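You operate a simulated robot arm through the tools that you are given. There is no shell and no other tool. Be economical: measure what you need, move in short steps, check, and stop when the job is done.

The job below is to be done with a simulated two-armed robot. You get a single attempt, and the scene is never put back.

TASK
Fetch the green block and set it on the top of the repair bench. Take the purple cloth and put it on the top of the side bench. Take the blue thumb screw on the top of the grey bench and put it away on the top of the drawer cabinet. Press the number three key three times. Open the workbench drawer. The order is free. Set down upright: green block.

Only the result counts: the job must be done as asked and must still hold three seconds after the hand-in. Knocking over, shifting, dropping, spilling or breaking anything else fails it. Flat cloth is picked up by pressing the open fingertips on it (5 to 10 N) and closing them slowly along it; thin cloth reads only 2 to 8 mm in the jaws.

THE ROBOT
Two 7-joint arms with two-finger parallel grippers on one trunk, on a base that drives. Base frame: it is fixed to the floor where the robot stands at the start and does not move with it; the origin is under the middle of the robot, x ahead of it, y to its left, z up; the surface under the hand at the start is at about z = 820. Readings come in mm, degrees, newtons and seconds.
The left shoulder is at the start at [50, 209, 1196], the right one opposite. With the tool pointing down near the work surface each hand reaches from about 100 to 900 mm from the robot's upright axis, wherever it stands, measured 20 degrees to its own side. Places, roughly: blue thumb screw (3x3x3 cm) [800, -700, 800]; green block (5x5x6 cm) [500, -200, 800]; number three key [800, 500, 900]; purple cloth (6x9x3 cm) [800, -500, 800]; top of the drawer cabinet (16x44 cm) [-3880, -1840, 920]; top of the repair bench [800, 3400, 800]; top of the side bench [-1000, -1800, 800]; workbench drawer [600, 1500, 700]. Payload 4.4 kg a hand.
The tool frame of a hand sits at the grasp point between the pads (the TCP): z along the fingers, y along the line on which they close. The tips reach 23 mm beyond it. The gripper opens to 94 mm. The fingers are 38 mm wide and 10 mm thick; the gripper's body (54 by 96 mm) begins 39 mm behind the TCP.
Orientation is told as [roll, pitch, yaw] about the base's x, y, z axes, in that order, counted from this pose: with the fingers straight down and closing along the base's y, the tool's x points along the base's -x, its y along +y and its z along -z.

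THE INTERFACE
- The arms move only by the tool step_arm. It takes "left_rows", "right_rows" or both (then of equal length, played together; a hand with none holds still); each is a list of rows, each an object of numbers (a shift or turn left out is 0, a gripper value left out holds the last): "wx", "wy", "wz": the turn, a rotation vector about the tool's x, y, z in units of 8 degrees (1.0 is 8 degrees); "tx", "ty", "tz": the shift along the tool's x, y, z in units of 20 mm (1.0 is 20 mm); "fingers": the gripper command, from -1 (shut) to 1 (fully open), values between in proportion. In form: [{"wx": .., "wy": .., "wz": .., "tx": .., "ty": .., "tz": .., "fingers": ..}, ...]. A call has 1 to 10 rows; each row shifts and turns the commanded pose from where the row before left it, along the tool's axes as they then stand. A call with a number of a shift or a turn outside -1 to 1 is refused whole. Rows are played at 5 a second. More than 50 mm and 8.6 degrees between two rows, or a gripper value outside its range, and nothing of the call is played. Where a pose cannot be reached the arm comes as near as it can. A force on the tool above 40 N (or 10 N above the force at the start of the call, whichever is more), or a blocked arm, ends the call early, and 0.2 s more pass. The fingers move at their own pace (about 108 mm/s each) and stop on an object; they squeeze with about 31 N. The grip force told is the motor's: it shows also when the fingers shut on nothing. Time passes only in rows, and 0.2 s behind the last, so rows that do not move let the fingers close. It gives the time, the measured TCP pose, the force on the tool (base axes), the opening and the grip force at its end, in the units of the frame above (readings bear some noise), with the torque about the TCP (base axes, N m) and any sound that the robot's microphone picked up.
- Cameras (640 x 400 px; columns grow to the right, rows downward): "scene" is now at [154.1, -17.2, 1367.6]; the picture's right is [-0.19, -0.98, 0.00], its down [-0.56, 0.11, -0.82] and it looks along [0.80, -0.16, -0.57] (base axes); focal length 264 px, centre (320, 200). "left" rides on the left gripper at [86, -16, -75] in its tool frame; the picture's right is [0.18, 0.98, 0.00], its down [-0.58, 0.11, -0.81] and it looks along [-0.79, 0.15, 0.59] (tool axes); focal length 243 px, centre (320, 200). "right" rides on the right gripper at [86, 16, -74] in its tool frame; the picture's right is [-0.18, 0.98, 0.00], its down [-0.58, -0.11, -0.81] and it looks along [-0.79, -0.15, 0.59] (tool axes); focal length 243 px, centre (320, 200). There is no depth. A picture from a camera that has moved, and an enlarged one, comes with that camera's place and axes in the base frame and with its lens.
- camera(camera): a new picture of that camera. The clock stands still meanwhile.
- move_column(by): slides the trunk up (or, below 0, down) by that many mm; the arms and the scene camera ride with it, the base frame stays. It gives what a move gives, with no picture.
- drive_base(legs): drives the robot by 1 to 6 legs, each [ahead, left, turn to the left] in mm, mm and degrees, along the robot's own axes; the way and the turn of a leg run together, so that a leg with both is an arc; at most 1500 mm and 180 degrees a leg. The arms and the cameras ride along, it lands a little off, and it stops where it bumps. It gives what a move gives.
- pan_tilt(pan, tilt): turns the head with the scene camera to pan (to the left, within 80 degrees either way) and tilt (down, from -29 to 69), counted from straight ahead of the robot. It gives what a move gives.
- zoom(camera, box): a new picture of the part [left, top, right, bottom] of that camera's present view, enlarged. The clock stands still meanwhile.
- finish_job(): hands the job in; it is judged then, once.

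Work in short steps. Places have to be worked out from the pictures, the camera data and where the tool is seen: move nearer, look again, correct. Check each grasp and each placing, and mend what went wrong. You have 165 turns and 138 pictures in all, those below and enlarged ones among them. Open the grippers and draw the arms clear of the work before you hand the job in, unless the task says otherwise; then end with one line.

The tools are called after "Call:" as a command line: name --argument value ..., lists and objects as JSON in quotes. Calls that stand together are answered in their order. step_arm: Moves the arms, as the interface text tells. Its arguments: {"type":"object","properties":{"left_rows":{"type":"array","items":{"type":"object","properties":{"wx":{"type":"number"},"wy":{"type":"number"},"wz":{"type":"number"},"tx":{"type":"number"},"ty":{"type":"number"},"tz":{"type":"number"},"fingers":{"type":"number"}}}},"right_rows":{"type":"array","items":{"type":"object","properties":{"wx":{"type":"number"},"wy":{"type":"number"},"wz":{"type":"number"},"tx":{"type":"number"},"ty":{"type":"number"},"tz":{"type":"number"},"fingers":{"type":"number"}}}}},"required":[]} The other tools are called the same way: move_column (by) slides the trunk up or down; drive_base (legs) drives the base; pan_tilt (pan, tilt) turns the head that bears the scene camera; camera (camera) takes a picture; zoom (camera, box) takes an enlarged picture of a part of a camera's view; finish_job () hands the job in.

At the start:

```text
t: 0.0
left_tcp_pos: [655.5, 216.3, 1219.7]
left_tool_rot: [0.0, 0.1, 0.0]
left_wrist_force: [0.2, 0.6, 1.0]
left_wrist_torque: [-0.02, 0.03, -0.01]
left_finger_gap: 94.3
left_gripper_force: 0.1
right_tcp_pos: [449.7, -243.7, 1178.1]
right_tool_rot: [-0.1, 0.0, 0.0]
right_wrist_force: [0.8, 0.4, -0.2]
right_wrist_torque: [-0.02, 0.02, -0.03]
right_finger_gap: 93.9
right_gripper_force: 0.1
trunk travel left (down, up): [-275.0, 288.0]
robot x, y, heading: [-2.4, -0.4, -0.1]
head pan, tilt: [-11.2, 34.9]
```

scene: 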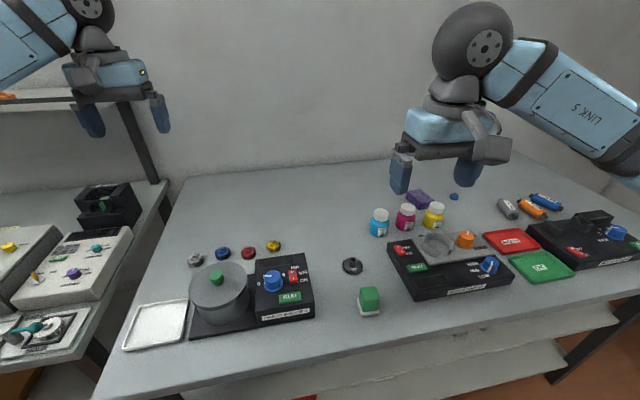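
right: 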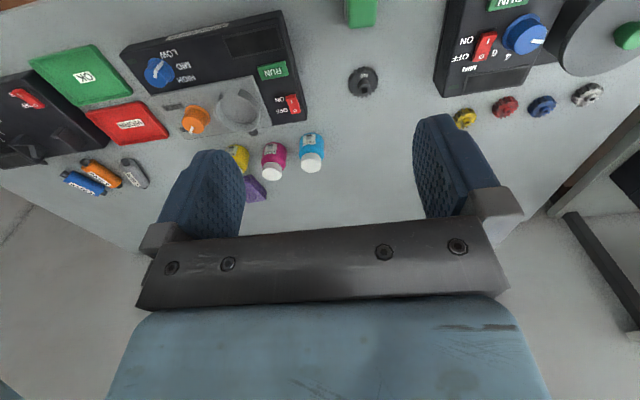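
left: 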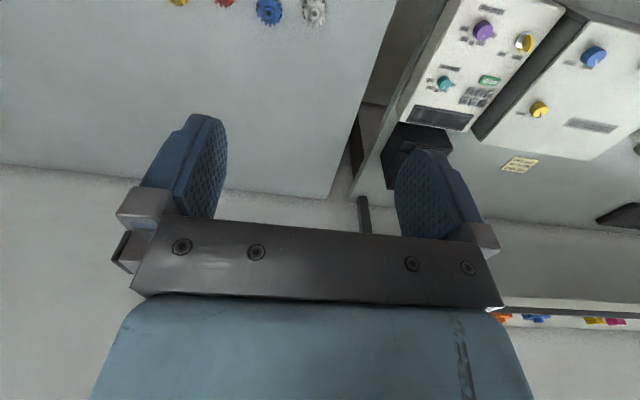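

The scene shows the green block near [475,-190], the cloth near [850,-510] and a small blue item near [840,-650]. I zoom in on these to make sure what they are.

Call:
zoom --camera "scene" --box '[340, 170, 580, 320]'

Call:
zoom --camera "scene" --box '[0, 170, 200, 360]'

```text
2.67 times, centred on (460, 245) of scene
camera zoom: at [154.1, -17.2, 1367.6], right [-0.19, -0.98, 0.0], down [-0.56, 0.11, -0.82], along [0.8, -0.16, -0.57], focal length 704 px, centre (-53, 80)
```

zoom: 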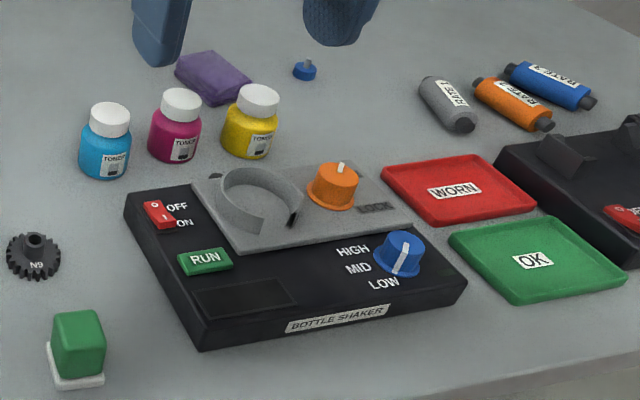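

```text
2.11 times, centred on (100, 265) of scene
camera zoom: at [154.1, -17.2, 1367.6], right [-0.19, -0.98, 0.0], down [-0.56, 0.11, -0.82], along [0.8, -0.16, -0.57], focal length 556 px, centre (783, 63)
```

zoom: 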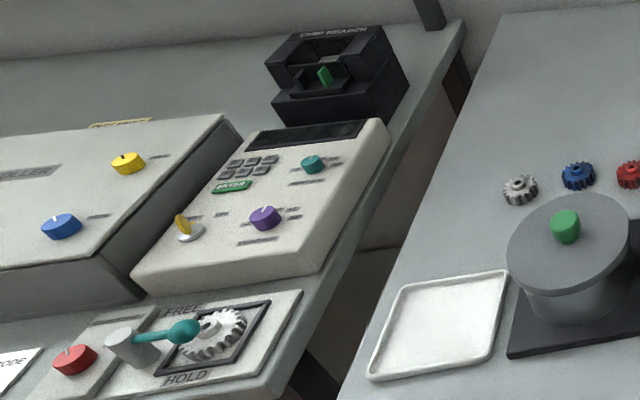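

The keypad panel (small grey keys over a green ENTER) stands left on the console. I look at it enlarged.

Call:
pan_tilt --pan 30 --tilt 35

Call:
camera --camera "scene"

```text
t: 1.1
left_tcp_pos: [655.8, 217.1, 1218.8]
left_tool_rot: [0.1, 0.0, 0.0]
left_wrist_force: [0.2, 0.4, 0.1]
left_wrist_torque: [-0.01, -0.02, -0.01]
left_finger_gap: 94.0
left_gripper_force: 0.1
right_tcp_pos: [449.7, -243.7, 1178.7]
right_tool_rot: [0.0, 0.0, 0.0]
right_wrist_force: [0.9, 0.1, -0.6]
right_wrist_torque: [0.01, -0.02, 0.0]
right_finger_gap: 94.2
right_gripper_force: 0.0
trunk travel left (down, up): [-275.0, 288.0]
robot x, y, heading: [0.9, 2.3, -0.0]
head pan, tilt: [30.0, 35.0]
```

```text
132 pictures are left
camera scene: at [143.9, 43.9, 1367.4], right [0.5, -0.87, 0.0], down [-0.5, -0.29, -0.82], along [0.71, 0.41, -0.57], focal length 264 px, centre (320, 200)
```

scene: 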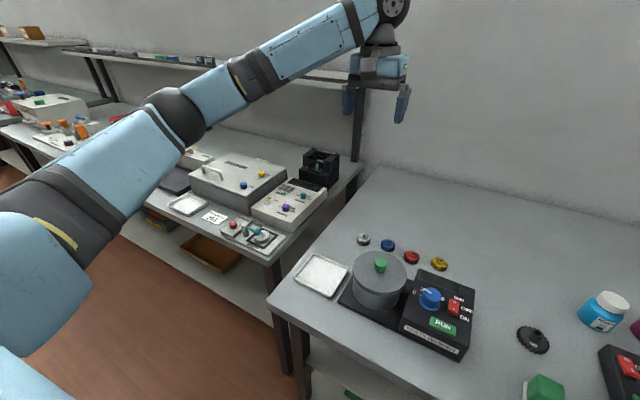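

Call:
zoom --camera "scene" --box '[220, 160, 340, 235]'

```text
5.33 times, centred on (280, 198) of scene
camera zoom: at [143.9, 43.9, 1367.4], right [0.5, -0.87, 0.0], down [-0.5, -0.29, -0.82], along [0.71, 0.41, -0.57], focal length 1407 px, centre (533, 213)
```

zoom: 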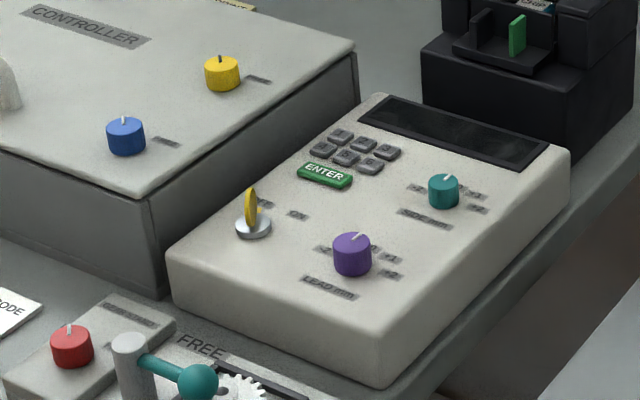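

Two rows of three grey keys lie above ENTER, near [732,488]. I move the left hand, shutting it, toward there for a close look.

Call:
step_arm --left_rows '[{"tx": 0.4, "ty": 1, "tz": 0.6, "fingers": -1}, {"tx": 0.4, "ty": 1, "tz": 0.6}, {"tx": 0.4, "ty": 1, "tz": 0.6}, {"tx": 0.4, "ty": 1, "tz": 0.6}, {"tx": 0.4, "ty": 1, "tz": 0.6}, {"tx": 0.4, "ty": 1, "tz": 0.6}, {"tx": 0.4, "ty": 1, "tz": 0.6}, {"ty": 1, "tz": 0.6}, {"ty": 1, "tz": 0.6}, {"ty": 1, "tz": 0.6}]'

Call:
camera --camera "left"

```text
t: 3.3
left_tcp_pos: [599.9, 418.3, 1098.6]
left_tool_rot: [0.0, 0.0, 0.1]
left_wrist_force: [-0.9, 0.9, 0.5]
left_wrist_torque: [0.03, 0.03, -0.01]
left_finger_gap: 0.0
left_gripper_force: 31.0
right_tcp_pos: [449.7, -243.3, 1177.8]
right_tool_rot: [0.0, 0.0, -0.1]
right_wrist_force: [-0.7, -0.6, 0.3]
right_wrist_torque: [-0.05, -0.03, 0.0]
right_finger_gap: 94.0
right_gripper_force: 0.1
trunk travel left (down, up): [-275.0, 288.0]
robot x, y, heading: [-2.5, 4.4, -0.2]
head pan, tilt: [30.0, 35.0]
```

```text
130 pictures are left
camera left: at [511.7, 402.9, 1174.0], right [-0.18, 0.98, 0.0], down [0.58, 0.11, 0.81], along [0.79, 0.15, -0.59], focal length 243 px, centre (320, 200)
```

left: 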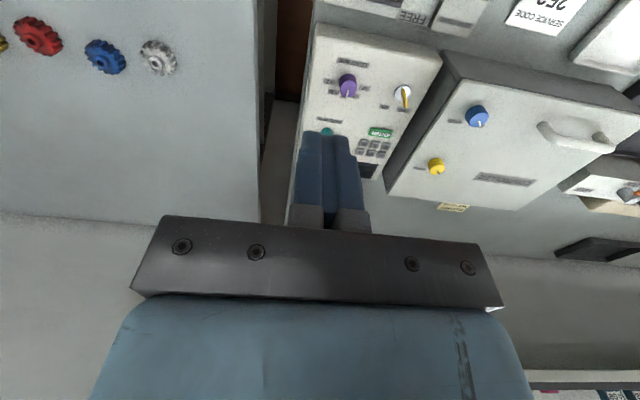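

Keys show at about (373,148). I zoom there.

Call:
zoom --camera "left" --box '[290, 110, 410, 185]'

```text
5.33 times, centred on (350, 148) of left
camera zoom: at [511.7, 402.9, 1174.0], right [-0.18, 0.98, 0.0], down [0.58, 0.11, 0.81], along [0.79, 0.15, -0.59], focal length 1294 px, centre (160, 480)
```

zoom: 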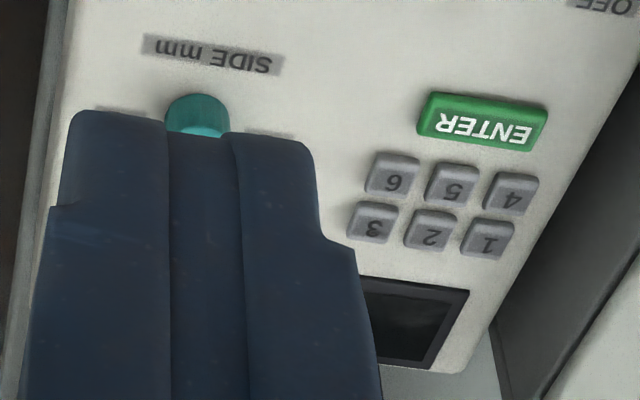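

Key 3 triangulates to about [777,522,867]; keys sit ~18 mm apart. I move the closed left hand nearer, on the free (-y) side, and then look again.

Call:
step_arm --left_rows '[{"tx": -1, "ty": 0.3, "tz": 0.8}, {"tx": -1, "ty": 0.3, "tz": 0.8}, {"tx": -1, "ty": 0.3, "tz": 0.8}, {"tx": -1, "ty": 0.3, "tz": 0.8}, {"tx": -1, "ty": 0.3, "tz": 0.8}, {"tx": -1, "ty": 0.3, "tz": 0.8}, {"wy": -1}, {"wy": -1}, {"wy": -1}, {}]'

Call:
camera --camera "left"

```text
t: 5.5
left_tcp_pos: [719.6, 453.3, 1002.3]
left_tool_rot: [0.0, -24.2, 0.1]
left_wrist_force: [0.3, -0.3, -0.2]
left_wrist_torque: [0.0, -0.03, 0.0]
left_finger_gap: 0.0
left_gripper_force: 30.8
right_tcp_pos: [449.5, -243.9, 1179.4]
right_tool_rot: [0.0, 0.0, 0.0]
right_wrist_force: [-0.1, -0.9, 0.5]
right_wrist_torque: [0.01, -0.01, 0.01]
right_finger_gap: 94.1
right_gripper_force: 0.1
trunk travel left (down, up): [-275.0, 288.0]
robot x, y, heading: [0.7, 0.3, 0.2]
head pan, tilt: [30.0, 35.0]
```

```text
128 pictures are left
camera left: at [609.9, 437.2, 1036.2], right [-0.17, 0.98, -0.07], down [0.2, 0.11, 0.97], along [0.96, 0.15, -0.22], focal length 243 px, centre (320, 200)
```

left: 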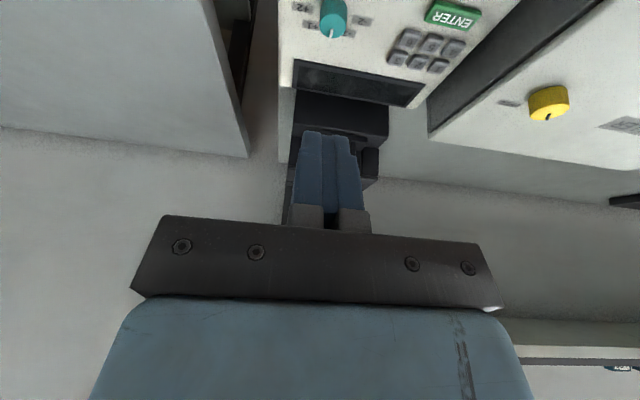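

Key 3 from here comes out at [775,521,867], consistent. I move the closed tips to hover with their lower back edge about 13 mm above the key.

Call:
step_arm --left_rows '[{"ty": 1, "tx": -0.5}, {"ty": 1, "tx": -0.53}, {"ty": 1}, {"ty": 0.1, "tz": 0.9}, {"tz": 0.9}, {"tz": 0.9}, {"tz": 0.9}, {"tz": 0.9}, {"tz": 1.0}, {}]'

Call:
camera --camera "left"

Call:
zoom --camera "scene" --box '[230, 150, 350, 225]'

```text
t: 7.7
left_tcp_pos: [781.8, 516.4, 911.8]
left_tool_rot: [-0.1, -24.0, 0.0]
left_wrist_force: [0.6, 0.0, -0.4]
left_wrist_torque: [0.01, 0.01, -0.02]
left_finger_gap: 0.1
left_gripper_force: 30.7
right_tcp_pos: [448.8, -242.4, 1179.2]
right_tool_rot: [0.0, 0.0, 0.0]
right_wrist_force: [0.2, 1.1, -0.1]
right_wrist_torque: [0.0, -0.03, -0.02]
right_finger_gap: 94.0
right_gripper_force: 0.2
trunk travel left (down, up): [-275.0, 288.0]
robot x, y, heading: [1.3, 0.5, -0.1]
head pan, tilt: [30.0, 35.0]
```

```text
127 pictures are left
camera left: at [673.0, 500.7, 944.6], right [-0.17, 0.98, -0.07], down [0.2, 0.11, 0.97], along [0.96, 0.15, -0.22], focal length 243 px, centre (320, 200)
```

left: 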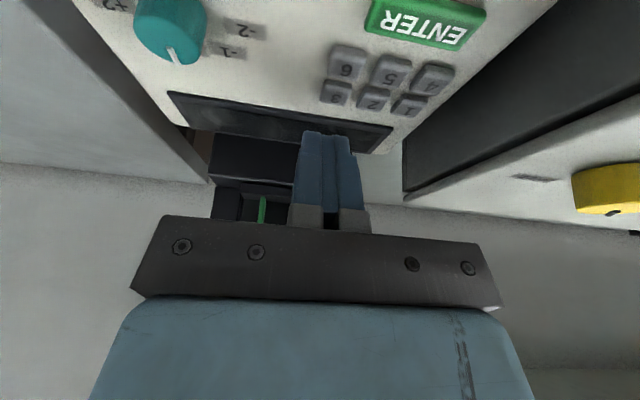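

```text
5.33 times, centred on (290, 188) of scene
camera zoom: at [143.5, 44.0, 1367.5], right [0.5, -0.87, 0.0], down [-0.5, -0.29, -0.82], along [0.71, 0.41, -0.57], focal length 1407 px, centre (480, 267)
```

zoom: 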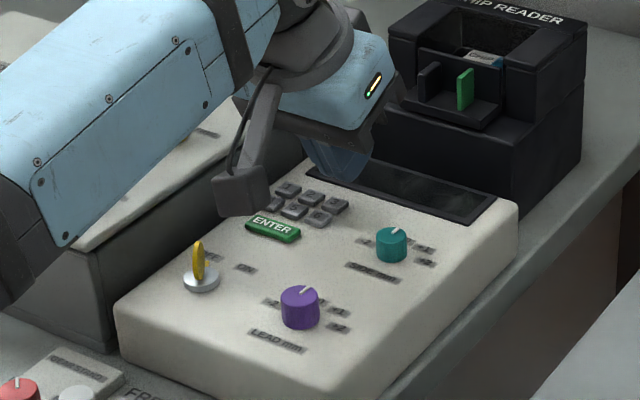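

Geometry agrees (key at [776,520], edge at [774,506–526,883]). I go straight down in small steps, watching force and sound.

Call:
step_arm --left_rows '[{"tx": 0.081, "tz": 0.183}, {"tx": 0.081, "tz": 0.183}, {"tx": 0.081, "tz": 0.183}, {}]'

Call:
zoom --camera "left" --box '[240, 30, 440, 155]'

```text
t: 8.7
left_tcp_pos: [782.4, 514.5, 898.7]
left_tool_rot: [0.0, -24.0, 0.0]
left_wrist_force: [-0.3, -0.1, 0.2]
left_wrist_torque: [0.02, 0.0, 0.01]
left_finger_gap: 0.0
left_gripper_force: 31.1
right_tcp_pos: [449.6, -242.6, 1178.7]
right_tool_rot: [0.1, 0.0, 0.0]
right_wrist_force: [0.0, 0.1, 0.3]
right_wrist_torque: [-0.02, 0.0, -0.02]
right_finger_gap: 93.9
right_gripper_force: 0.1
trunk travel left (down, up): [-275.0, 288.0]
robot x, y, heading: [0.1, -1.6, -0.2]
head pan, tilt: [30.0, 35.0]
```

```text
3.20 times, centred on (340, 92) of left
camera zoom: at [673.0, 499.4, 932.8], right [-0.17, 0.98, -0.08], down [0.2, 0.11, 0.97], along [0.96, 0.15, -0.22], focal length 776 px, centre (256, 544)
```

zoom: 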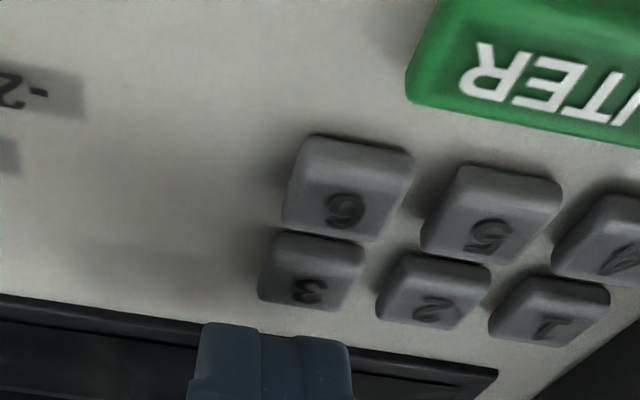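

The tips are tapered: their near edge seems at about x=782, slightly beyond the key centre. I shift 6 mm back and creep down 2 mm per row.

Call:
step_arm --left_rows '[{"tx": 0.274, "tz": -0.122}, {"tx": 0.0405, "tz": 0.0915}, {"tx": 0.0405, "tz": 0.0915}, {"tx": 0.0405, "tz": 0.0915}, {}]'

Call:
zoom --camera "left" --box '[240, 30, 440, 155]'

```text
t: 9.9
left_tcp_pos: [776.5, 515.4, 894.6]
left_tool_rot: [0.0, -24.1, -0.1]
left_wrist_force: [1.0, -1.4, 5.9]
left_wrist_torque: [-0.04, -0.02, -0.04]
left_finger_gap: 0.0
left_gripper_force: 30.4
right_tcp_pos: [450.0, -244.2, 1178.8]
right_tool_rot: [0.1, 0.0, 0.0]
right_wrist_force: [0.6, -0.6, -0.6]
right_wrist_torque: [0.0, 0.0, -0.04]
right_finger_gap: 94.0
right_gripper_force: 0.1
trunk travel left (down, up): [-275.0, 288.0]
robot x, y, heading: [0.2, 2.0, 0.1]
head pan, tilt: [30.0, 35.0]
heard: click
```

```text
3.20 times, centred on (340, 92) of left
camera zoom: at [666.9, 499.5, 927.6], right [-0.17, 0.98, -0.07], down [0.2, 0.11, 0.97], along [0.96, 0.15, -0.22], focal length 776 px, centre (256, 544)
```

zoom: 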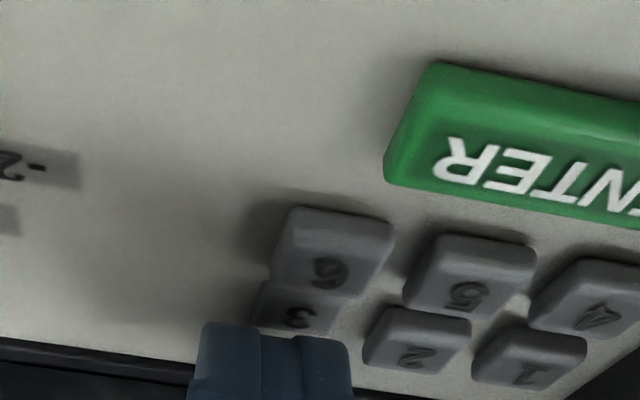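

A click: key 3 went down alone (first press). I raise 8 mm to release it.

Call:
step_arm --left_rows '[{"tx": -0.081, "tz": -0.183}, {"tx": -0.081, "tz": -0.183}, {}, {}]'

Call:
zoom --camera "left" --box '[240, 30, 440, 155]'

Call:
step_arm --left_rows '[{"tx": 0.081, "tz": 0.183}, {"tx": 0.0405, "tz": 0.0915}, {"tx": 0.0405, "tz": 0.0915}, {}, {}]'

Call:
step_arm --left_rows '[{"tx": -0.081, "tz": -0.183}, {"tx": -0.081, "tz": -0.183}, {}, {}]'

```text
t: 10.9
left_tcp_pos: [777.2, 515.3, 899.7]
left_tool_rot: [-0.1, -24.0, 0.0]
left_wrist_force: [0.1, -0.1, 0.2]
left_wrist_torque: [0.04, -0.02, 0.0]
left_finger_gap: 0.0
left_gripper_force: 30.2
right_tcp_pos: [449.8, -242.6, 1178.0]
right_tool_rot: [0.0, 0.0, 0.0]
right_wrist_force: [-0.2, 0.1, 0.8]
right_wrist_torque: [0.01, 0.02, 0.02]
right_finger_gap: 94.3
right_gripper_force: 0.0
trunk travel left (down, up): [-275.0, 288.0]
robot x, y, heading: [2.0, -4.2, 0.1]
head pan, tilt: [30.0, 35.0]
```

```text
3.20 times, centred on (340, 92) of left
camera zoom: at [666.9, 499.4, 933.9], right [-0.17, 0.98, -0.07], down [0.2, 0.11, 0.97], along [0.96, 0.15, -0.22], focal length 776 px, centre (256, 544)
```

zoom: 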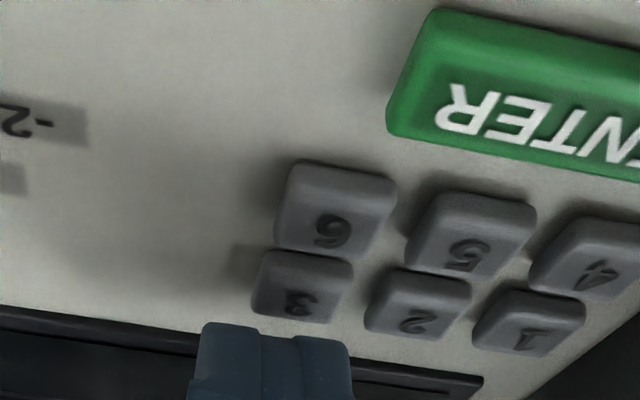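

```text
t: 12.1
left_tcp_pos: [776.6, 513.9, 893.5]
left_tool_rot: [0.0, -24.2, 0.0]
left_wrist_force: [0.2, 0.1, 5.8]
left_wrist_torque: [0.03, 0.03, 0.0]
left_finger_gap: 0.1
left_gripper_force: 31.1
right_tcp_pos: [449.3, -243.2, 1178.0]
right_tool_rot: [0.1, 0.0, 0.0]
right_wrist_force: [-0.2, 0.0, -0.4]
right_wrist_torque: [0.02, 0.0, 0.0]
right_finger_gap: 93.8
right_gripper_force: 0.0
trunk travel left (down, up): [-275.0, 288.0]
robot x, y, heading: [0.3, 0.9, 0.2]
head pan, tilt: [30.0, 35.0]
heard: click
```

```text
t: 13.1
left_tcp_pos: [778.1, 513.3, 900.1]
left_tool_rot: [-0.1, -24.0, 0.0]
left_wrist_force: [-0.8, 0.5, -0.3]
left_wrist_torque: [-0.03, 0.01, -0.01]
left_finger_gap: 0.1
left_gripper_force: 30.5
right_tcp_pos: [450.4, -244.2, 1179.3]
right_tool_rot: [0.0, 0.0, 0.0]
right_wrist_force: [0.5, 0.2, 0.2]
right_wrist_torque: [-0.01, 0.0, 0.0]
right_finger_gap: 94.0
right_gripper_force: 0.1
trunk travel left (down, up): [-275.0, 288.0]
robot x, y, heading: [-3.2, -0.6, 0.0]
head pan, tilt: [30.0, 35.0]
```

The second press clicked too, with the key released in between. Now the third press, then up and away.

Call:
step_arm --left_rows '[{"tx": 0.081, "tz": 0.183}, {"tx": 0.0405, "tz": 0.0915}, {"tx": 0.0405, "tz": 0.0915}, {}, {}]'

Call:
step_arm --left_rows '[{"tx": -0.081, "tz": -0.183}, {"tx": -0.081, "tz": -0.183}, {"tx": -0.2, "tz": -0.457}, {"tz": -1}, {"tz": -1}, {"tz": -1}, {"tz": -1}, {"tz": -1}, {}]'

Call:
camera --camera "left"

```text
t: 14.3
left_tcp_pos: [777.0, 515.7, 894.2]
left_tool_rot: [0.0, -24.1, 0.0]
left_wrist_force: [1.4, -0.9, 5.0]
left_wrist_torque: [-0.04, 0.01, -0.01]
left_finger_gap: 0.0
left_gripper_force: 30.8
right_tcp_pos: [449.7, -243.4, 1179.9]
right_tool_rot: [-0.1, 0.0, 0.0]
right_wrist_force: [1.0, -0.2, -0.9]
right_wrist_torque: [-0.02, 0.01, -0.02]
right_finger_gap: 93.7
right_gripper_force: 0.1
trunk travel left (down, up): [-275.0, 288.0]
robot x, y, heading: [4.5, -0.7, -0.1]
head pan, tilt: [30.0, 35.0]
heard: click
```

```text
t: 16.3
left_tcp_pos: [737.2, 516.0, 1002.5]
left_tool_rot: [0.0, -24.0, 0.0]
left_wrist_force: [-0.5, 0.3, 0.0]
left_wrist_torque: [0.02, 0.0, 0.0]
left_finger_gap: 0.1
left_gripper_force: 31.3
right_tcp_pos: [450.4, -243.5, 1178.8]
right_tool_rot: [0.0, 0.0, 0.0]
right_wrist_force: [-0.4, 0.0, -1.4]
right_wrist_torque: [0.03, -0.01, 0.01]
right_finger_gap: 94.3
right_gripper_force: 0.1
trunk travel left (down, up): [-275.0, 288.0]
robot x, y, heading: [-1.1, -3.3, 0.1]
head pan, tilt: [30.0, 35.0]
```

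```text
122 pictures are left
camera left: at [627.1, 500.4, 1035.7], right [-0.17, 0.98, -0.07], down [0.2, 0.11, 0.97], along [0.96, 0.15, -0.22], focal length 243 px, centre (320, 200)
```

left: 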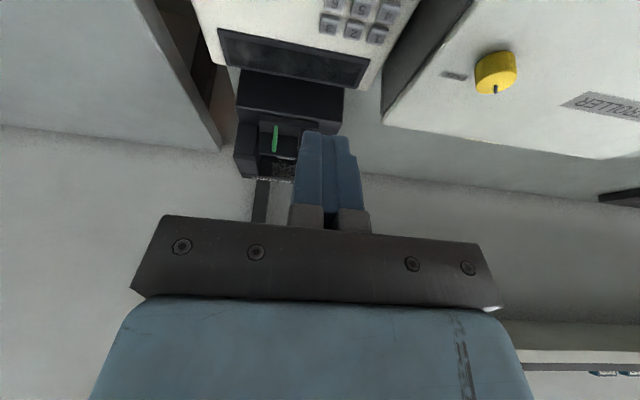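

Three clicks are done. Now the green block with the right hand: look at it with the scene camera.

Call:
pan_tilt --pan -20 --tilt 50

Call:
camera --camera "scene"

Call:
zoom --camera "right" --box '[310, 0, 470, 100]'

```text
t: 17.5
left_tcp_pos: [735.7, 515.4, 1002.1]
left_tool_rot: [-0.1, -24.0, 0.0]
left_wrist_force: [-0.9, 0.2, 0.5]
left_wrist_torque: [0.0, -0.04, 0.02]
left_finger_gap: 0.0
left_gripper_force: 30.8
right_tcp_pos: [448.8, -243.2, 1179.5]
right_tool_rot: [0.0, -0.1, 0.0]
right_wrist_force: [0.0, 0.2, -0.1]
right_wrist_torque: [-0.01, 0.02, 0.0]
right_finger_gap: 94.0
right_gripper_force: 0.1
trunk travel left (down, up): [-275.0, 288.0]
robot x, y, heading: [0.0, 4.8, 0.0]
head pan, tilt: [-20.0, 50.0]
```

```text
121 pictures are left
camera scene: at [140.0, -26.4, 1345.7], right [-0.34, -0.94, 0.0], down [-0.72, 0.26, -0.64], along [0.6, -0.22, -0.77], focal length 264 px, centre (320, 200)
```

scene: 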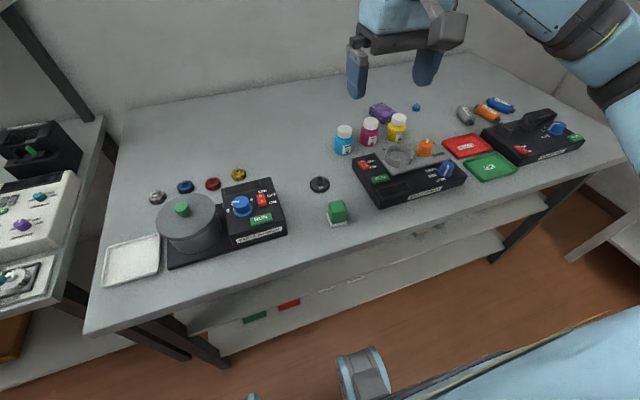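

```text
4.00 times, centred on (390, 50) of right
camera zoom: at [363.1, -227.1, 1254.4], right [0.18, 0.98, 0.0], down [0.58, -0.11, 0.81], along [0.79, -0.15, -0.59], focal length 970 px, centre (40, 800)
```

zoom: 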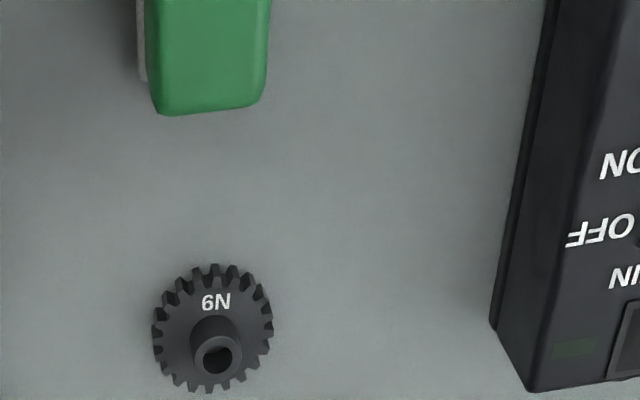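

Block top is near [467,-189]. I bring the right hand lower and behind it for a close look.

Call:
step_arm --right_rows '[{"tx": 0.5, "ty": 0.33, "tz": 1, "fingers": 1}, {"tx": 0.5, "ty": 0.33, "tz": 1}, {"tx": 0.5, "ty": 0.33, "tz": 1}, {"tx": 0.5, "ty": 0.33, "tz": 1}, {"tx": 0.5, "ty": 0.33, "tz": 1}, {"tx": 0.5, "ty": 0.33, "tz": 1}, {"tx": 0.5, "ty": 0.33, "tz": 1}, {"tx": 0.5, "ty": 0.34, "tz": 1}, {"tz": 1}, {}]'

Call:
camera --camera "right"

```text
t: 19.7
left_tcp_pos: [737.0, 516.7, 1002.6]
left_tool_rot: [0.0, -24.0, 0.0]
left_wrist_force: [0.9, -0.6, -0.1]
left_wrist_torque: [-0.02, 0.01, 0.04]
left_finger_gap: 0.0
left_gripper_force: 30.6
right_tcp_pos: [368.1, -190.2, 998.8]
right_tool_rot: [0.0, 0.0, 0.0]
right_wrist_force: [-0.1, -0.3, 0.4]
right_wrist_torque: [-0.01, -0.02, 0.0]
right_finger_gap: 94.2
right_gripper_force: 0.0
trunk travel left (down, up): [-275.0, 288.0]
robot x, y, heading: [-1.4, 3.2, -0.3]
head pan, tilt: [-20.0, 50.0]
```

```text
119 pictures are left
camera right: at [282.7, -174.0, 1074.5], right [0.18, 0.98, 0.0], down [0.58, -0.11, 0.81], along [0.79, -0.15, -0.59], focal length 243 px, centre (320, 200)
```

right: 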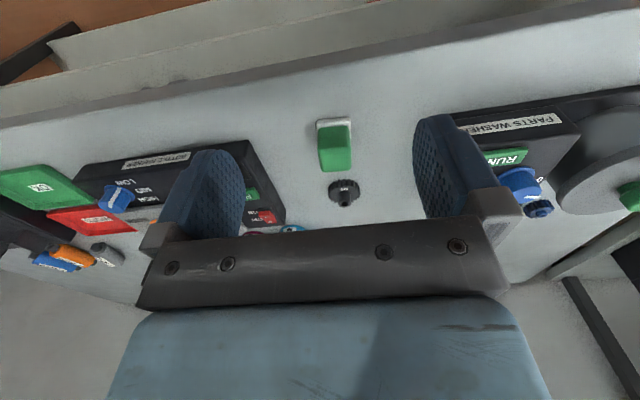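

Call:
zoom --camera "right" --box '[280, 100, 400, 220]'

```text
3.33 times, centred on (340, 160) of right
camera zoom: at [282.7, -174.0, 1074.5], right [0.18, 0.98, 0.0], down [0.58, -0.11, 0.81], along [0.79, -0.15, -0.59], focal length 809 px, centre (253, 333)
```

zoom: 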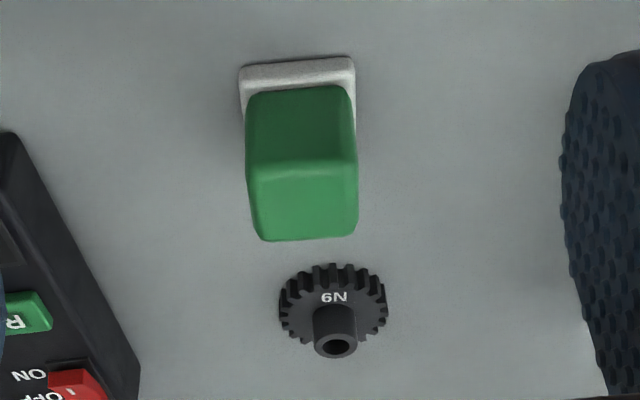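

Block centre is about [478,-192], green part ~37 mm wide on a slightly wider white base layer. I move over it and come down to grasp height z≈860.

Call:
step_arm --right_rows '[{"tx": -1}, {"tx": -1}, {"tx": -1}, {"tx": -1}, {"tx": -1}, {"tx": -0.5, "ty": -0.1}, {"tz": 1}, {"tz": 1}, {"tz": 1}, {}]'

Call:
camera --camera "right"

```text
t: 21.9
left_tcp_pos: [736.4, 516.5, 1002.6]
left_tool_rot: [0.0, -24.0, 0.0]
left_wrist_force: [-0.3, 0.0, -0.4]
left_wrist_torque: [-0.02, 0.01, 0.0]
left_finger_gap: 0.0
left_gripper_force: 30.6
right_tcp_pos: [480.8, -192.7, 938.7]
right_tool_rot: [0.0, 0.0, 0.0]
right_wrist_force: [0.8, -0.4, 0.1]
right_wrist_torque: [0.03, -0.03, 0.02]
right_finger_gap: 93.6
right_gripper_force: 0.1
trunk travel left (down, up): [-275.0, 288.0]
robot x, y, heading: [-0.1, -0.2, 0.4]
head pan, tilt: [-20.0, 50.0]
```

```text
117 pictures are left
camera right: at [393.4, -176.9, 1015.0], right [0.18, 0.98, 0.0], down [0.58, -0.11, 0.81], along [0.79, -0.15, -0.59], focal length 243 px, centre (320, 200)
```

right: 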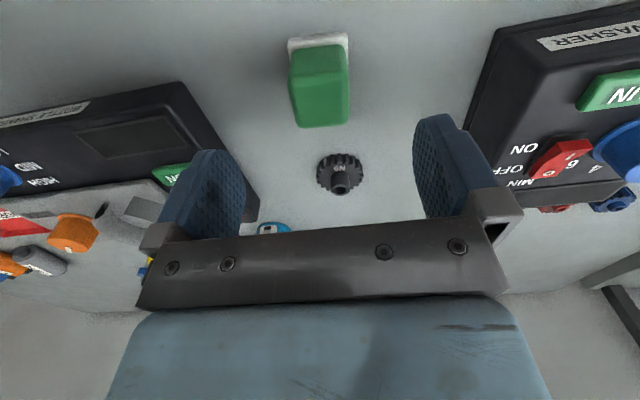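

Aligned (block top at ≈[477,-193]). Descend to z≈860 and close.

Call:
step_arm --right_rows '[{"tz": 1, "tx": 0.15}, {"tz": 1}, {"tz": 1}, {"tz": 0.95}, {}]'

Call:
step_arm --right_rows '[{"fingers": -1}, {}, {}, {}]'

Call:
camera --camera "right"

```text
t: 23.1
left_tcp_pos: [736.3, 514.3, 1001.8]
left_tool_rot: [0.0, -24.0, 0.0]
left_wrist_force: [-0.8, -0.5, 0.3]
left_wrist_torque: [0.01, 0.01, -0.02]
left_finger_gap: 0.0
left_gripper_force: 30.8
right_tcp_pos: [476.2, -191.4, 861.1]
right_tool_rot: [-0.1, -0.1, 0.0]
right_wrist_force: [0.1, 0.3, 0.6]
right_wrist_torque: [0.0, -0.02, 0.03]
right_finger_gap: 94.1
right_gripper_force: 0.1
trunk travel left (down, up): [-275.0, 288.0]
robot x, y, heading: [1.2, 3.1, 0.1]
head pan, tilt: [-20.0, 50.0]
```

```text
t: 24.1
left_tcp_pos: [735.5, 515.4, 1001.3]
left_tool_rot: [0.0, -23.9, 0.0]
left_wrist_force: [0.5, -0.7, 0.3]
left_wrist_torque: [-0.01, 0.01, -0.01]
left_finger_gap: 0.0
left_gripper_force: 30.9
right_tcp_pos: [475.6, -191.1, 861.4]
right_tool_rot: [0.0, 0.0, 0.0]
right_wrist_force: [0.3, 0.5, -0.5]
right_wrist_torque: [-0.01, -0.01, -0.03]
right_finger_gap: 37.7
right_gripper_force: 30.9
trunk travel left (down, up): [-275.0, 288.0]
robot x, y, heading: [0.4, -0.4, -0.1]
head pan, tilt: [-20.0, 50.0]
```

```text
116 pictures are left
camera right: at [389.6, -175.0, 937.1], right [0.18, 0.98, 0.0], down [0.58, -0.11, 0.81], along [0.79, -0.15, -0.59], focal length 243 px, centre (320, 200)
```

right: 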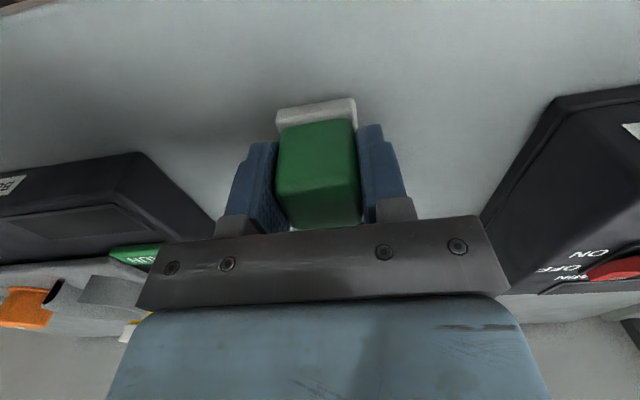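

Grip holds at 37.7 mm. I lift the block and draw the left hand back and up a bit together.

Call:
step_arm --right_rows '[{"tz": -0.7}, {"tz": -0.8}, {"tz": -0.8}, {"tz": -0.8}, {"tz": -0.8}, {"tz": -0.8}, {"tz": -0.8}, {"tz": -0.8}, {"tz": -0.8}, {"tz": -0.8}]' --left_rows '[{"tz": -1}, {"tz": -1}, {"tz": -1}, {"tx": 0.914, "tz": -0.407}, {"tx": 0.914, "tz": -0.407}, {"tx": 0.914, "tz": -0.407}, {"tx": 0.914, "tz": -0.407}, {"tx": 0.914, "tz": -0.407}, {"tx": 0.914, "tz": -0.407}, {"tx": 0.914, "tz": -0.407}]'

Call:
pan_tilt --pan 60 --tilt 35

Call:
camera --camera "scene"

Call:
camera --camera "right"

```text
t: 26.3
left_tcp_pos: [571.8, 516.4, 1057.3]
left_tool_rot: [0.0, -24.0, 0.1]
left_wrist_force: [0.1, 0.3, 0.3]
left_wrist_torque: [0.03, 0.02, -0.02]
left_finger_gap: 0.2
left_gripper_force: 30.6
right_tcp_pos: [475.3, -190.5, 1018.8]
right_tool_rot: [0.0, 0.0, 0.0]
right_wrist_force: [-0.1, -0.4, -0.7]
right_wrist_torque: [-0.02, 0.01, 0.01]
right_finger_gap: 37.9
right_gripper_force: 31.1
trunk travel left (down, up): [-275.0, 288.0]
robot x, y, heading: [-0.3, 3.3, 0.1]
head pan, tilt: [-20.0, 50.0]
```

```text
t: 27.8
left_tcp_pos: [572.2, 516.2, 1057.1]
left_tool_rot: [0.0, -24.0, 0.1]
left_wrist_force: [0.5, -0.4, 0.2]
left_wrist_torque: [0.01, -0.03, -0.02]
left_finger_gap: 0.0
left_gripper_force: 31.1
right_tcp_pos: [476.2, -192.3, 1016.4]
right_tool_rot: [0.0, 0.1, 0.0]
right_wrist_force: [0.1, -0.5, -0.8]
right_wrist_torque: [0.02, 0.04, 0.03]
right_finger_gap: 37.5
right_gripper_force: 30.8
trunk travel left (down, up): [-275.0, 288.0]
robot x, y, heading: [0.5, 2.1, -0.1]
head pan, tilt: [60.0, 35.0]
```

```text
115 pictures are left
camera scene: at [111.8, 76.1, 1367.4], right [0.87, -0.5, 0.0], down [-0.29, -0.5, -0.82], along [0.41, 0.71, -0.57], focal length 264 px, centre (320, 200)
```

scene: 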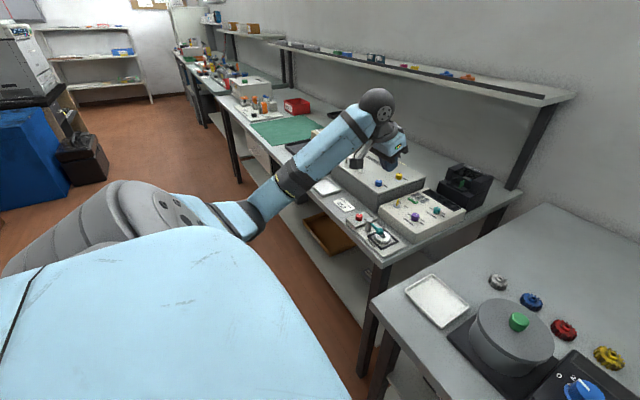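

```text
114 pictures are left
camera right: at [389.7, -175.4, 1092.2], right [0.18, 0.98, 0.0], down [0.58, -0.11, 0.81], along [0.79, -0.15, -0.59], focal length 243 px, centre (320, 200)
```

right: 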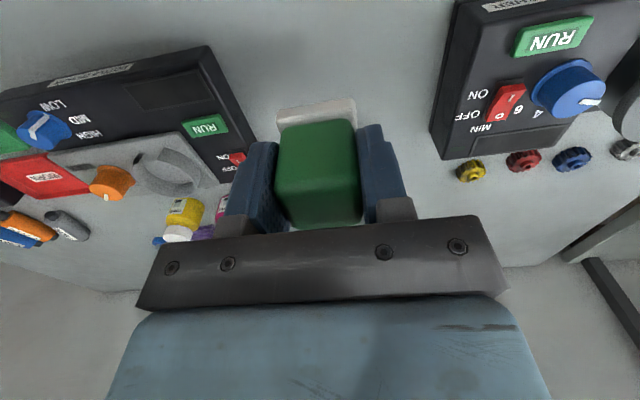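

Block held. The aisle is clear; the second bench's front is at x≈500. I back off slightly and drive left toward the drawer.

Call:
drive_base --legs '[[-90, 0, 0], [0, 1200, 0]]'

Call:
pan_tilt --pan 25 --tilt 45

Call:
camera --camera "scene"

```text
t: 39.2
left_tcp_pos: [467.1, 1722.5, 1058.1]
left_tool_rot: [-0.1, -23.9, 0.9]
left_wrist_force: [-0.6, -0.2, 0.5]
left_wrist_torque: [-0.03, 0.02, 0.01]
left_finger_gap: 0.0
left_gripper_force: 31.3
right_tcp_pos: [380.6, 1011.6, 1016.9]
right_tool_rot: [0.0, 0.0, 0.8]
right_wrist_force: [-0.1, -0.8, -1.2]
right_wrist_torque: [0.02, 0.01, 0.01]
right_finger_gap: 37.6
right_gripper_force: 30.4
trunk travel left (down, up): [-275.0, 288.0]
robot x, y, heading: [-98.5, 1196.5, 0.7]
head pan, tilt: [60.0, 35.0]
```

```text
t: 40.2
left_tcp_pos: [467.6, 1720.1, 1057.8]
left_tool_rot: [0.0, -24.0, 0.8]
left_wrist_force: [-1.2, -0.5, 1.1]
left_wrist_torque: [-0.01, -0.01, 0.0]
left_finger_gap: 0.0
left_gripper_force: 30.6
right_tcp_pos: [380.9, 1011.7, 1016.0]
right_tool_rot: [0.0, 0.0, 0.9]
right_wrist_force: [-0.8, -0.1, -1.3]
right_wrist_torque: [-0.03, -0.01, 0.03]
right_finger_gap: 37.3
right_gripper_force: 30.7
trunk travel left (down, up): [-275.0, 288.0]
robot x, y, heading: [-100.4, 1196.9, 0.9]
head pan, tilt: [25.0, 45.0]
```

```text
113 pictures are left
camera scene: at [42.8, 1233.1, 1352.6], right [0.44, -0.9, 0.0], down [-0.64, -0.31, -0.71], along [0.64, 0.31, -0.71], focal length 264 px, centre (320, 200)
```

scene: 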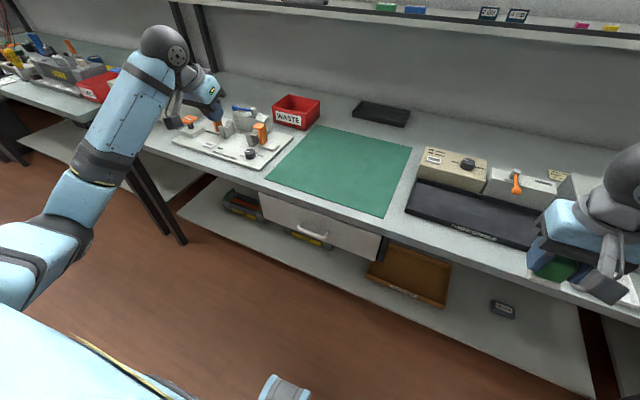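

Drawer handle (horizontal white bar) is near [479,1471,720], bench edge at x≈510. I bring the left hand back in front of it first, then I will turn it to point forward.

Call:
step_arm --left_rows '[{"tx": 0.777, "ty": -1, "tz": -0.346}, {"tx": 0.777, "ty": -1, "tz": -0.346}, {"tx": 0.777, "ty": -1, "tz": -0.346}, {"tx": 0.777, "ty": -1, "tz": -0.346}, {"tx": 0.777, "ty": -1, "tz": -0.346}, {"tx": 0.777, "ty": -1, "tz": -0.346}, {"tx": 0.777, "ty": -1, "tz": -0.346}, {"tx": 0.777, "ty": -1, "tz": -0.346}, {"tx": 0.777, "ty": -1, "tz": -0.346}, {"tx": 0.777, "ty": -1, "tz": -0.346}]'

Call:
step_arm --left_rows '[{"ty": -0.9, "wz": 1, "fingers": 0.2}, {"ty": -0.9, "wz": 1}, {"ty": -0.8, "wz": 1}, {"wz": 1}, {"wz": 1}, {"wz": 1}, {"wz": 1}, {"wz": 1}, {"wz": 1}, {"wz": 1}]'

```text
t: 42.5
left_tcp_pos: [304.9, 1518.4, 1055.5]
left_tool_rot: [0.0, -23.9, 0.8]
left_wrist_force: [0.7, -0.7, 0.1]
left_wrist_torque: [-0.03, -0.01, 0.0]
left_finger_gap: 0.0
left_gripper_force: 31.5
right_tcp_pos: [380.6, 1011.1, 1016.8]
right_tool_rot: [0.0, 0.0, 0.8]
right_wrist_force: [-0.3, -0.2, -1.5]
right_wrist_torque: [-0.01, 0.03, 0.0]
right_finger_gap: 37.8
right_gripper_force: 31.4
trunk travel left (down, up): [-275.0, 288.0]
robot x, y, heading: [-98.1, 1194.8, 0.9]
head pan, tilt: [25.0, 45.0]
```

```text
t: 44.6
left_tcp_pos: [306.2, 1468.1, 1054.5]
left_tool_rot: [23.7, -3.9, -80.1]
left_wrist_force: [0.0, -0.2, 0.2]
left_wrist_torque: [-0.02, -0.04, -0.01]
left_finger_gap: 56.2
left_gripper_force: 0.0
left hand out of reach, approached as far as the arm can: row 1, 2, 3
right_tcp_pos: [380.3, 1012.6, 1016.4]
right_tool_rot: [0.0, -0.1, 0.8]
right_wrist_force: [0.2, 0.0, -0.3]
right_wrist_torque: [-0.01, -0.02, 0.02]
right_finger_gap: 38.0
right_gripper_force: 30.7
trunk travel left (down, up): [-275.0, 288.0]
robot x, y, heading: [-101.6, 1198.4, 0.6]
head pan, tilt: [25.0, 45.0]
```

Hand is yawed so the fingers close fore-aft. Next I pitch it to point forward (about tool -x) so the fingers close vertically.

Call:
step_arm --left_rows '[{"wz": 1}, {"wz": 0.25, "wx": -1}, {"wx": -1}, {"wx": -1}, {"wx": -1}, {"wx": -1}, {"wx": -1}, {"wx": -1}, {"wx": -1}, {}]'

Call:
camera --camera "scene"

```text
t: 46.9
left_tcp_pos: [376.6, 1461.8, 1048.1]
left_tool_rot: [88.0, 0.2, -89.2]
left_wrist_force: [0.6, 0.2, -0.2]
left_wrist_torque: [0.01, -0.03, 0.01]
left_finger_gap: 56.6
left_gripper_force: 0.0
left hand out of reach, approached as far as the arm can: row 2, 3, 4, 5, 6
right_tcp_pos: [380.9, 1012.5, 1017.3]
right_tool_rot: [0.0, 0.0, 0.8]
right_wrist_force: [0.2, 0.0, -0.2]
right_wrist_torque: [0.0, 0.02, 0.0]
right_finger_gap: 37.9
right_gripper_force: 31.3
trunk travel left (down, up): [-275.0, 288.0]
robot x, y, heading: [-99.0, 1198.9, 1.0]
head pan, tilt: [25.0, 45.0]
```

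```text
112 pictures are left
camera scene: at [42.9, 1232.9, 1352.6], right [0.44, -0.9, 0.0], down [-0.64, -0.31, -0.71], along [0.64, 0.31, -0.71], focal length 264 px, centre (320, 200)
```

scene: 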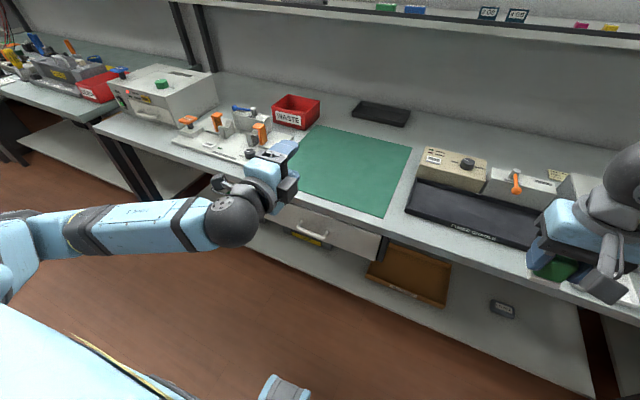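

Hand now points forward with vertical closing. Lower it in front of the bench (tips at x≈400).

Call:
step_arm --left_rows '[{"ty": -1}, {"ty": -1}, {"ty": -1}, {"ty": -1}, {"ty": -1}, {"ty": -1}, {"ty": -1}, {"ty": -1}, {"ty": -1}, {"ty": -1}]'

Call:
camera --camera "scene"

Call:
camera --camera "left"

```text
t: 49.0
left_tcp_pos: [369.7, 1464.9, 848.2]
left_tool_rot: [88.0, 0.1, -89.1]
left_wrist_force: [0.6, -0.5, -0.4]
left_wrist_torque: [0.0, 0.02, 0.01]
left_finger_gap: 56.5
left_gripper_force: 0.1
right_tcp_pos: [381.0, 1010.2, 1016.8]
right_tool_rot: [0.0, 0.0, 0.8]
right_wrist_force: [0.1, 0.4, -0.7]
right_wrist_torque: [0.02, 0.02, 0.02]
right_finger_gap: 37.8
right_gripper_force: 30.9
trunk travel left (down, up): [-275.0, 288.0]
robot x, y, heading: [-98.3, 1196.2, 0.6]
head pan, tilt: [25.0, 45.0]
```

```text
111 pictures are left
camera scene: at [42.8, 1233.0, 1352.7], right [0.44, -0.9, 0.0], down [-0.64, -0.31, -0.71], along [0.64, 0.31, -0.71], focal length 264 px, centre (320, 200)
```

scene: 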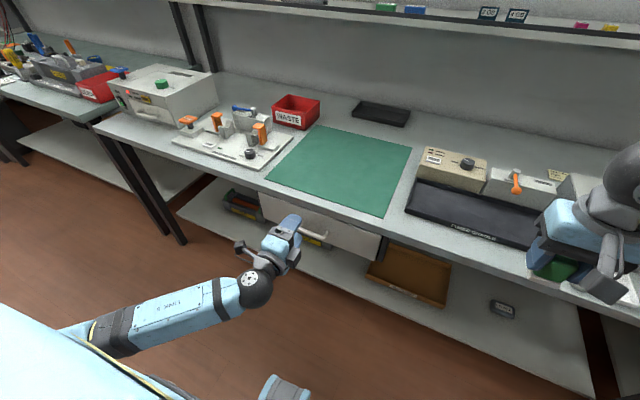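

```text
110 pictures are left
camera left: at [293.8, 1549.8, 835.3], right [0.03, 0.18, 0.98], down [-0.79, -0.59, 0.14], along [0.61, -0.78, 0.13], focal length 243 px, centre (320, 200)
```

left: 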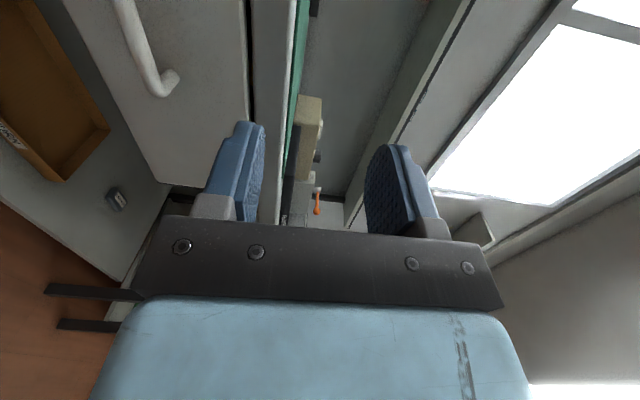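

Handle height comes out z≈722, x≈478. Lower to that height and look again.

Call:
step_arm --left_rows '[{"ty": -1}, {"ty": -1}, {"ty": -1}, {"ty": -1}, {"ty": -1}, {"ty": -1}, {"ty": -0.3, "fingers": 0.6}, {}]'

Call:
camera --camera "left"

Call:
zoom --camera "scene" --box '[220, 170, 400, 280]'

```text
t: 50.9
left_tcp_pos: [365.7, 1463.8, 722.2]
left_tool_rot: [88.0, 0.1, -89.2]
left_wrist_force: [0.1, 0.2, -0.2]
left_wrist_torque: [0.02, 0.06, -0.02]
left_finger_gap: 75.3
left_gripper_force: 0.0
right_tcp_pos: [380.2, 1011.6, 1017.5]
right_tool_rot: [-0.1, 0.0, 0.9]
right_wrist_force: [0.1, -0.5, -0.4]
right_wrist_torque: [0.01, 0.01, -0.01]
right_finger_gap: 37.8
right_gripper_force: 31.3
trunk travel left (down, up): [-275.0, 288.0]
robot x, y, heading: [-99.8, 1196.0, 0.7]
head pan, tilt: [25.0, 45.0]
```

```text
109 pictures are left
camera left: at [289.1, 1550.3, 708.2], right [0.03, 0.18, 0.98], down [-0.79, -0.59, 0.14], along [0.61, -0.78, 0.13], focal length 243 px, centre (320, 200)
```

left: 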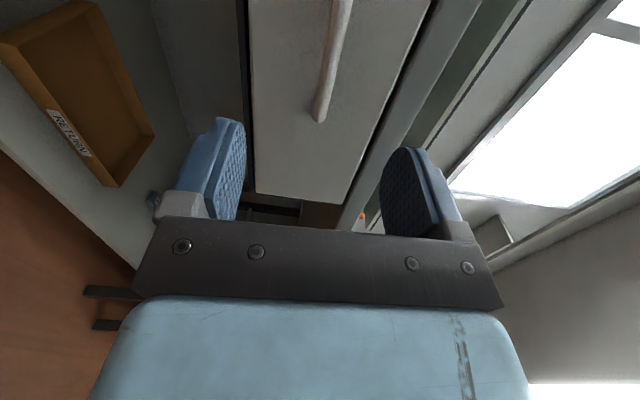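

```text
3.56 times, centred on (310, 225) of scene
camera zoom: at [42.9, 1233.0, 1352.6], right [0.44, -0.9, 0.0], down [-0.64, -0.31, -0.71], along [0.64, 0.31, -0.71], focal length 938 px, centre (356, 111)
```

zoom: 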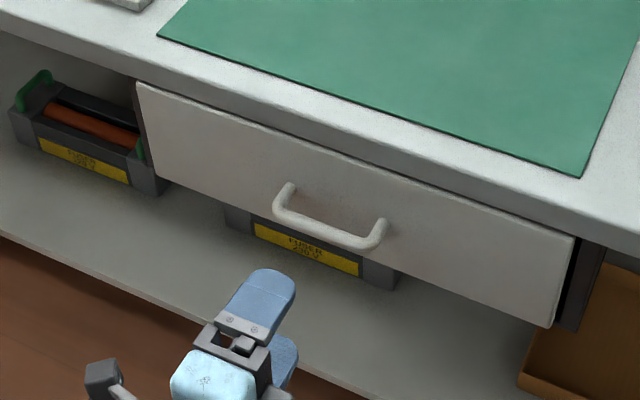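

Bar spans y≈1425–1512 at x≈475, z≈724; hand is centred on it. Advance with fingers open around the bar.

Call:
step_arm --left_rows '[{"tz": 1, "ty": 0.1}, {"tz": 1, "ty": 0.1}, {"tz": 1, "ty": 0.1}, {"tz": 1}, {"tz": 1}, {}]'

Call:
camera --camera "left"

```text
t: 52.2
left_tcp_pos: [465.9, 1463.6, 725.2]
left_tool_rot: [88.0, 0.0, -89.1]
left_wrist_force: [-0.7, -0.4, -0.4]
left_wrist_torque: [0.02, 0.04, -0.01]
left_finger_gap: 75.2
left_gripper_force: 0.1
right_tcp_pos: [380.0, 1011.7, 1017.9]
right_tool_rot: [-0.1, 0.0, 0.7]
right_wrist_force: [0.3, -0.5, -0.2]
right_wrist_torque: [0.01, 0.0, 0.03]
right_finger_gap: 37.3
right_gripper_force: 30.6
trunk travel left (down, up): [-275.0, 288.0]
robot x, y, heading: [-98.7, 1198.1, 0.8]
head pan, tilt: [25.0, 45.0]
```

```text
107 pictures are left
camera left: at [388.8, 1550.7, 711.9], right [0.03, 0.18, 0.98], down [-0.79, -0.59, 0.14], along [0.61, -0.78, 0.13], focal length 243 px, centre (320, 200)
```

left: 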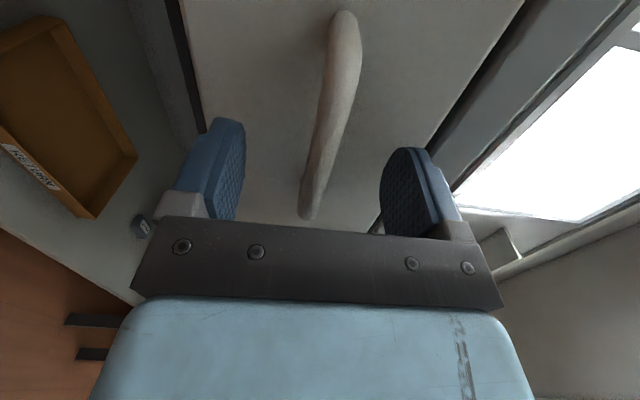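

The bar lies between the fingers. Close the grip.

Call:
step_arm --left_rows '[{"tz": 0.2}, {"fingers": -1}, {}, {}, {}]'

```text
t: 53.5
left_tcp_pos: [467.8, 1465.0, 723.7]
left_tool_rot: [87.8, 0.1, -89.1]
left_wrist_force: [-2.7, -1.0, -10.4]
left_wrist_torque: [-0.3, 0.04, 0.3]
left_finger_gap: 11.4
left_gripper_force: 44.7
right_tcp_pos: [381.5, 1012.7, 1015.3]
right_tool_rot: [0.0, 0.0, 0.8]
right_wrist_force: [0.0, 0.1, -1.4]
right_wrist_torque: [0.0, 0.01, -0.01]
right_finger_gap: 37.6
right_gripper_force: 32.0
trunk travel left (down, up): [-275.0, 288.0]
robot x, y, heading: [-95.2, 1197.7, 0.9]
head pan, tilt: [25.0, 45.0]
```

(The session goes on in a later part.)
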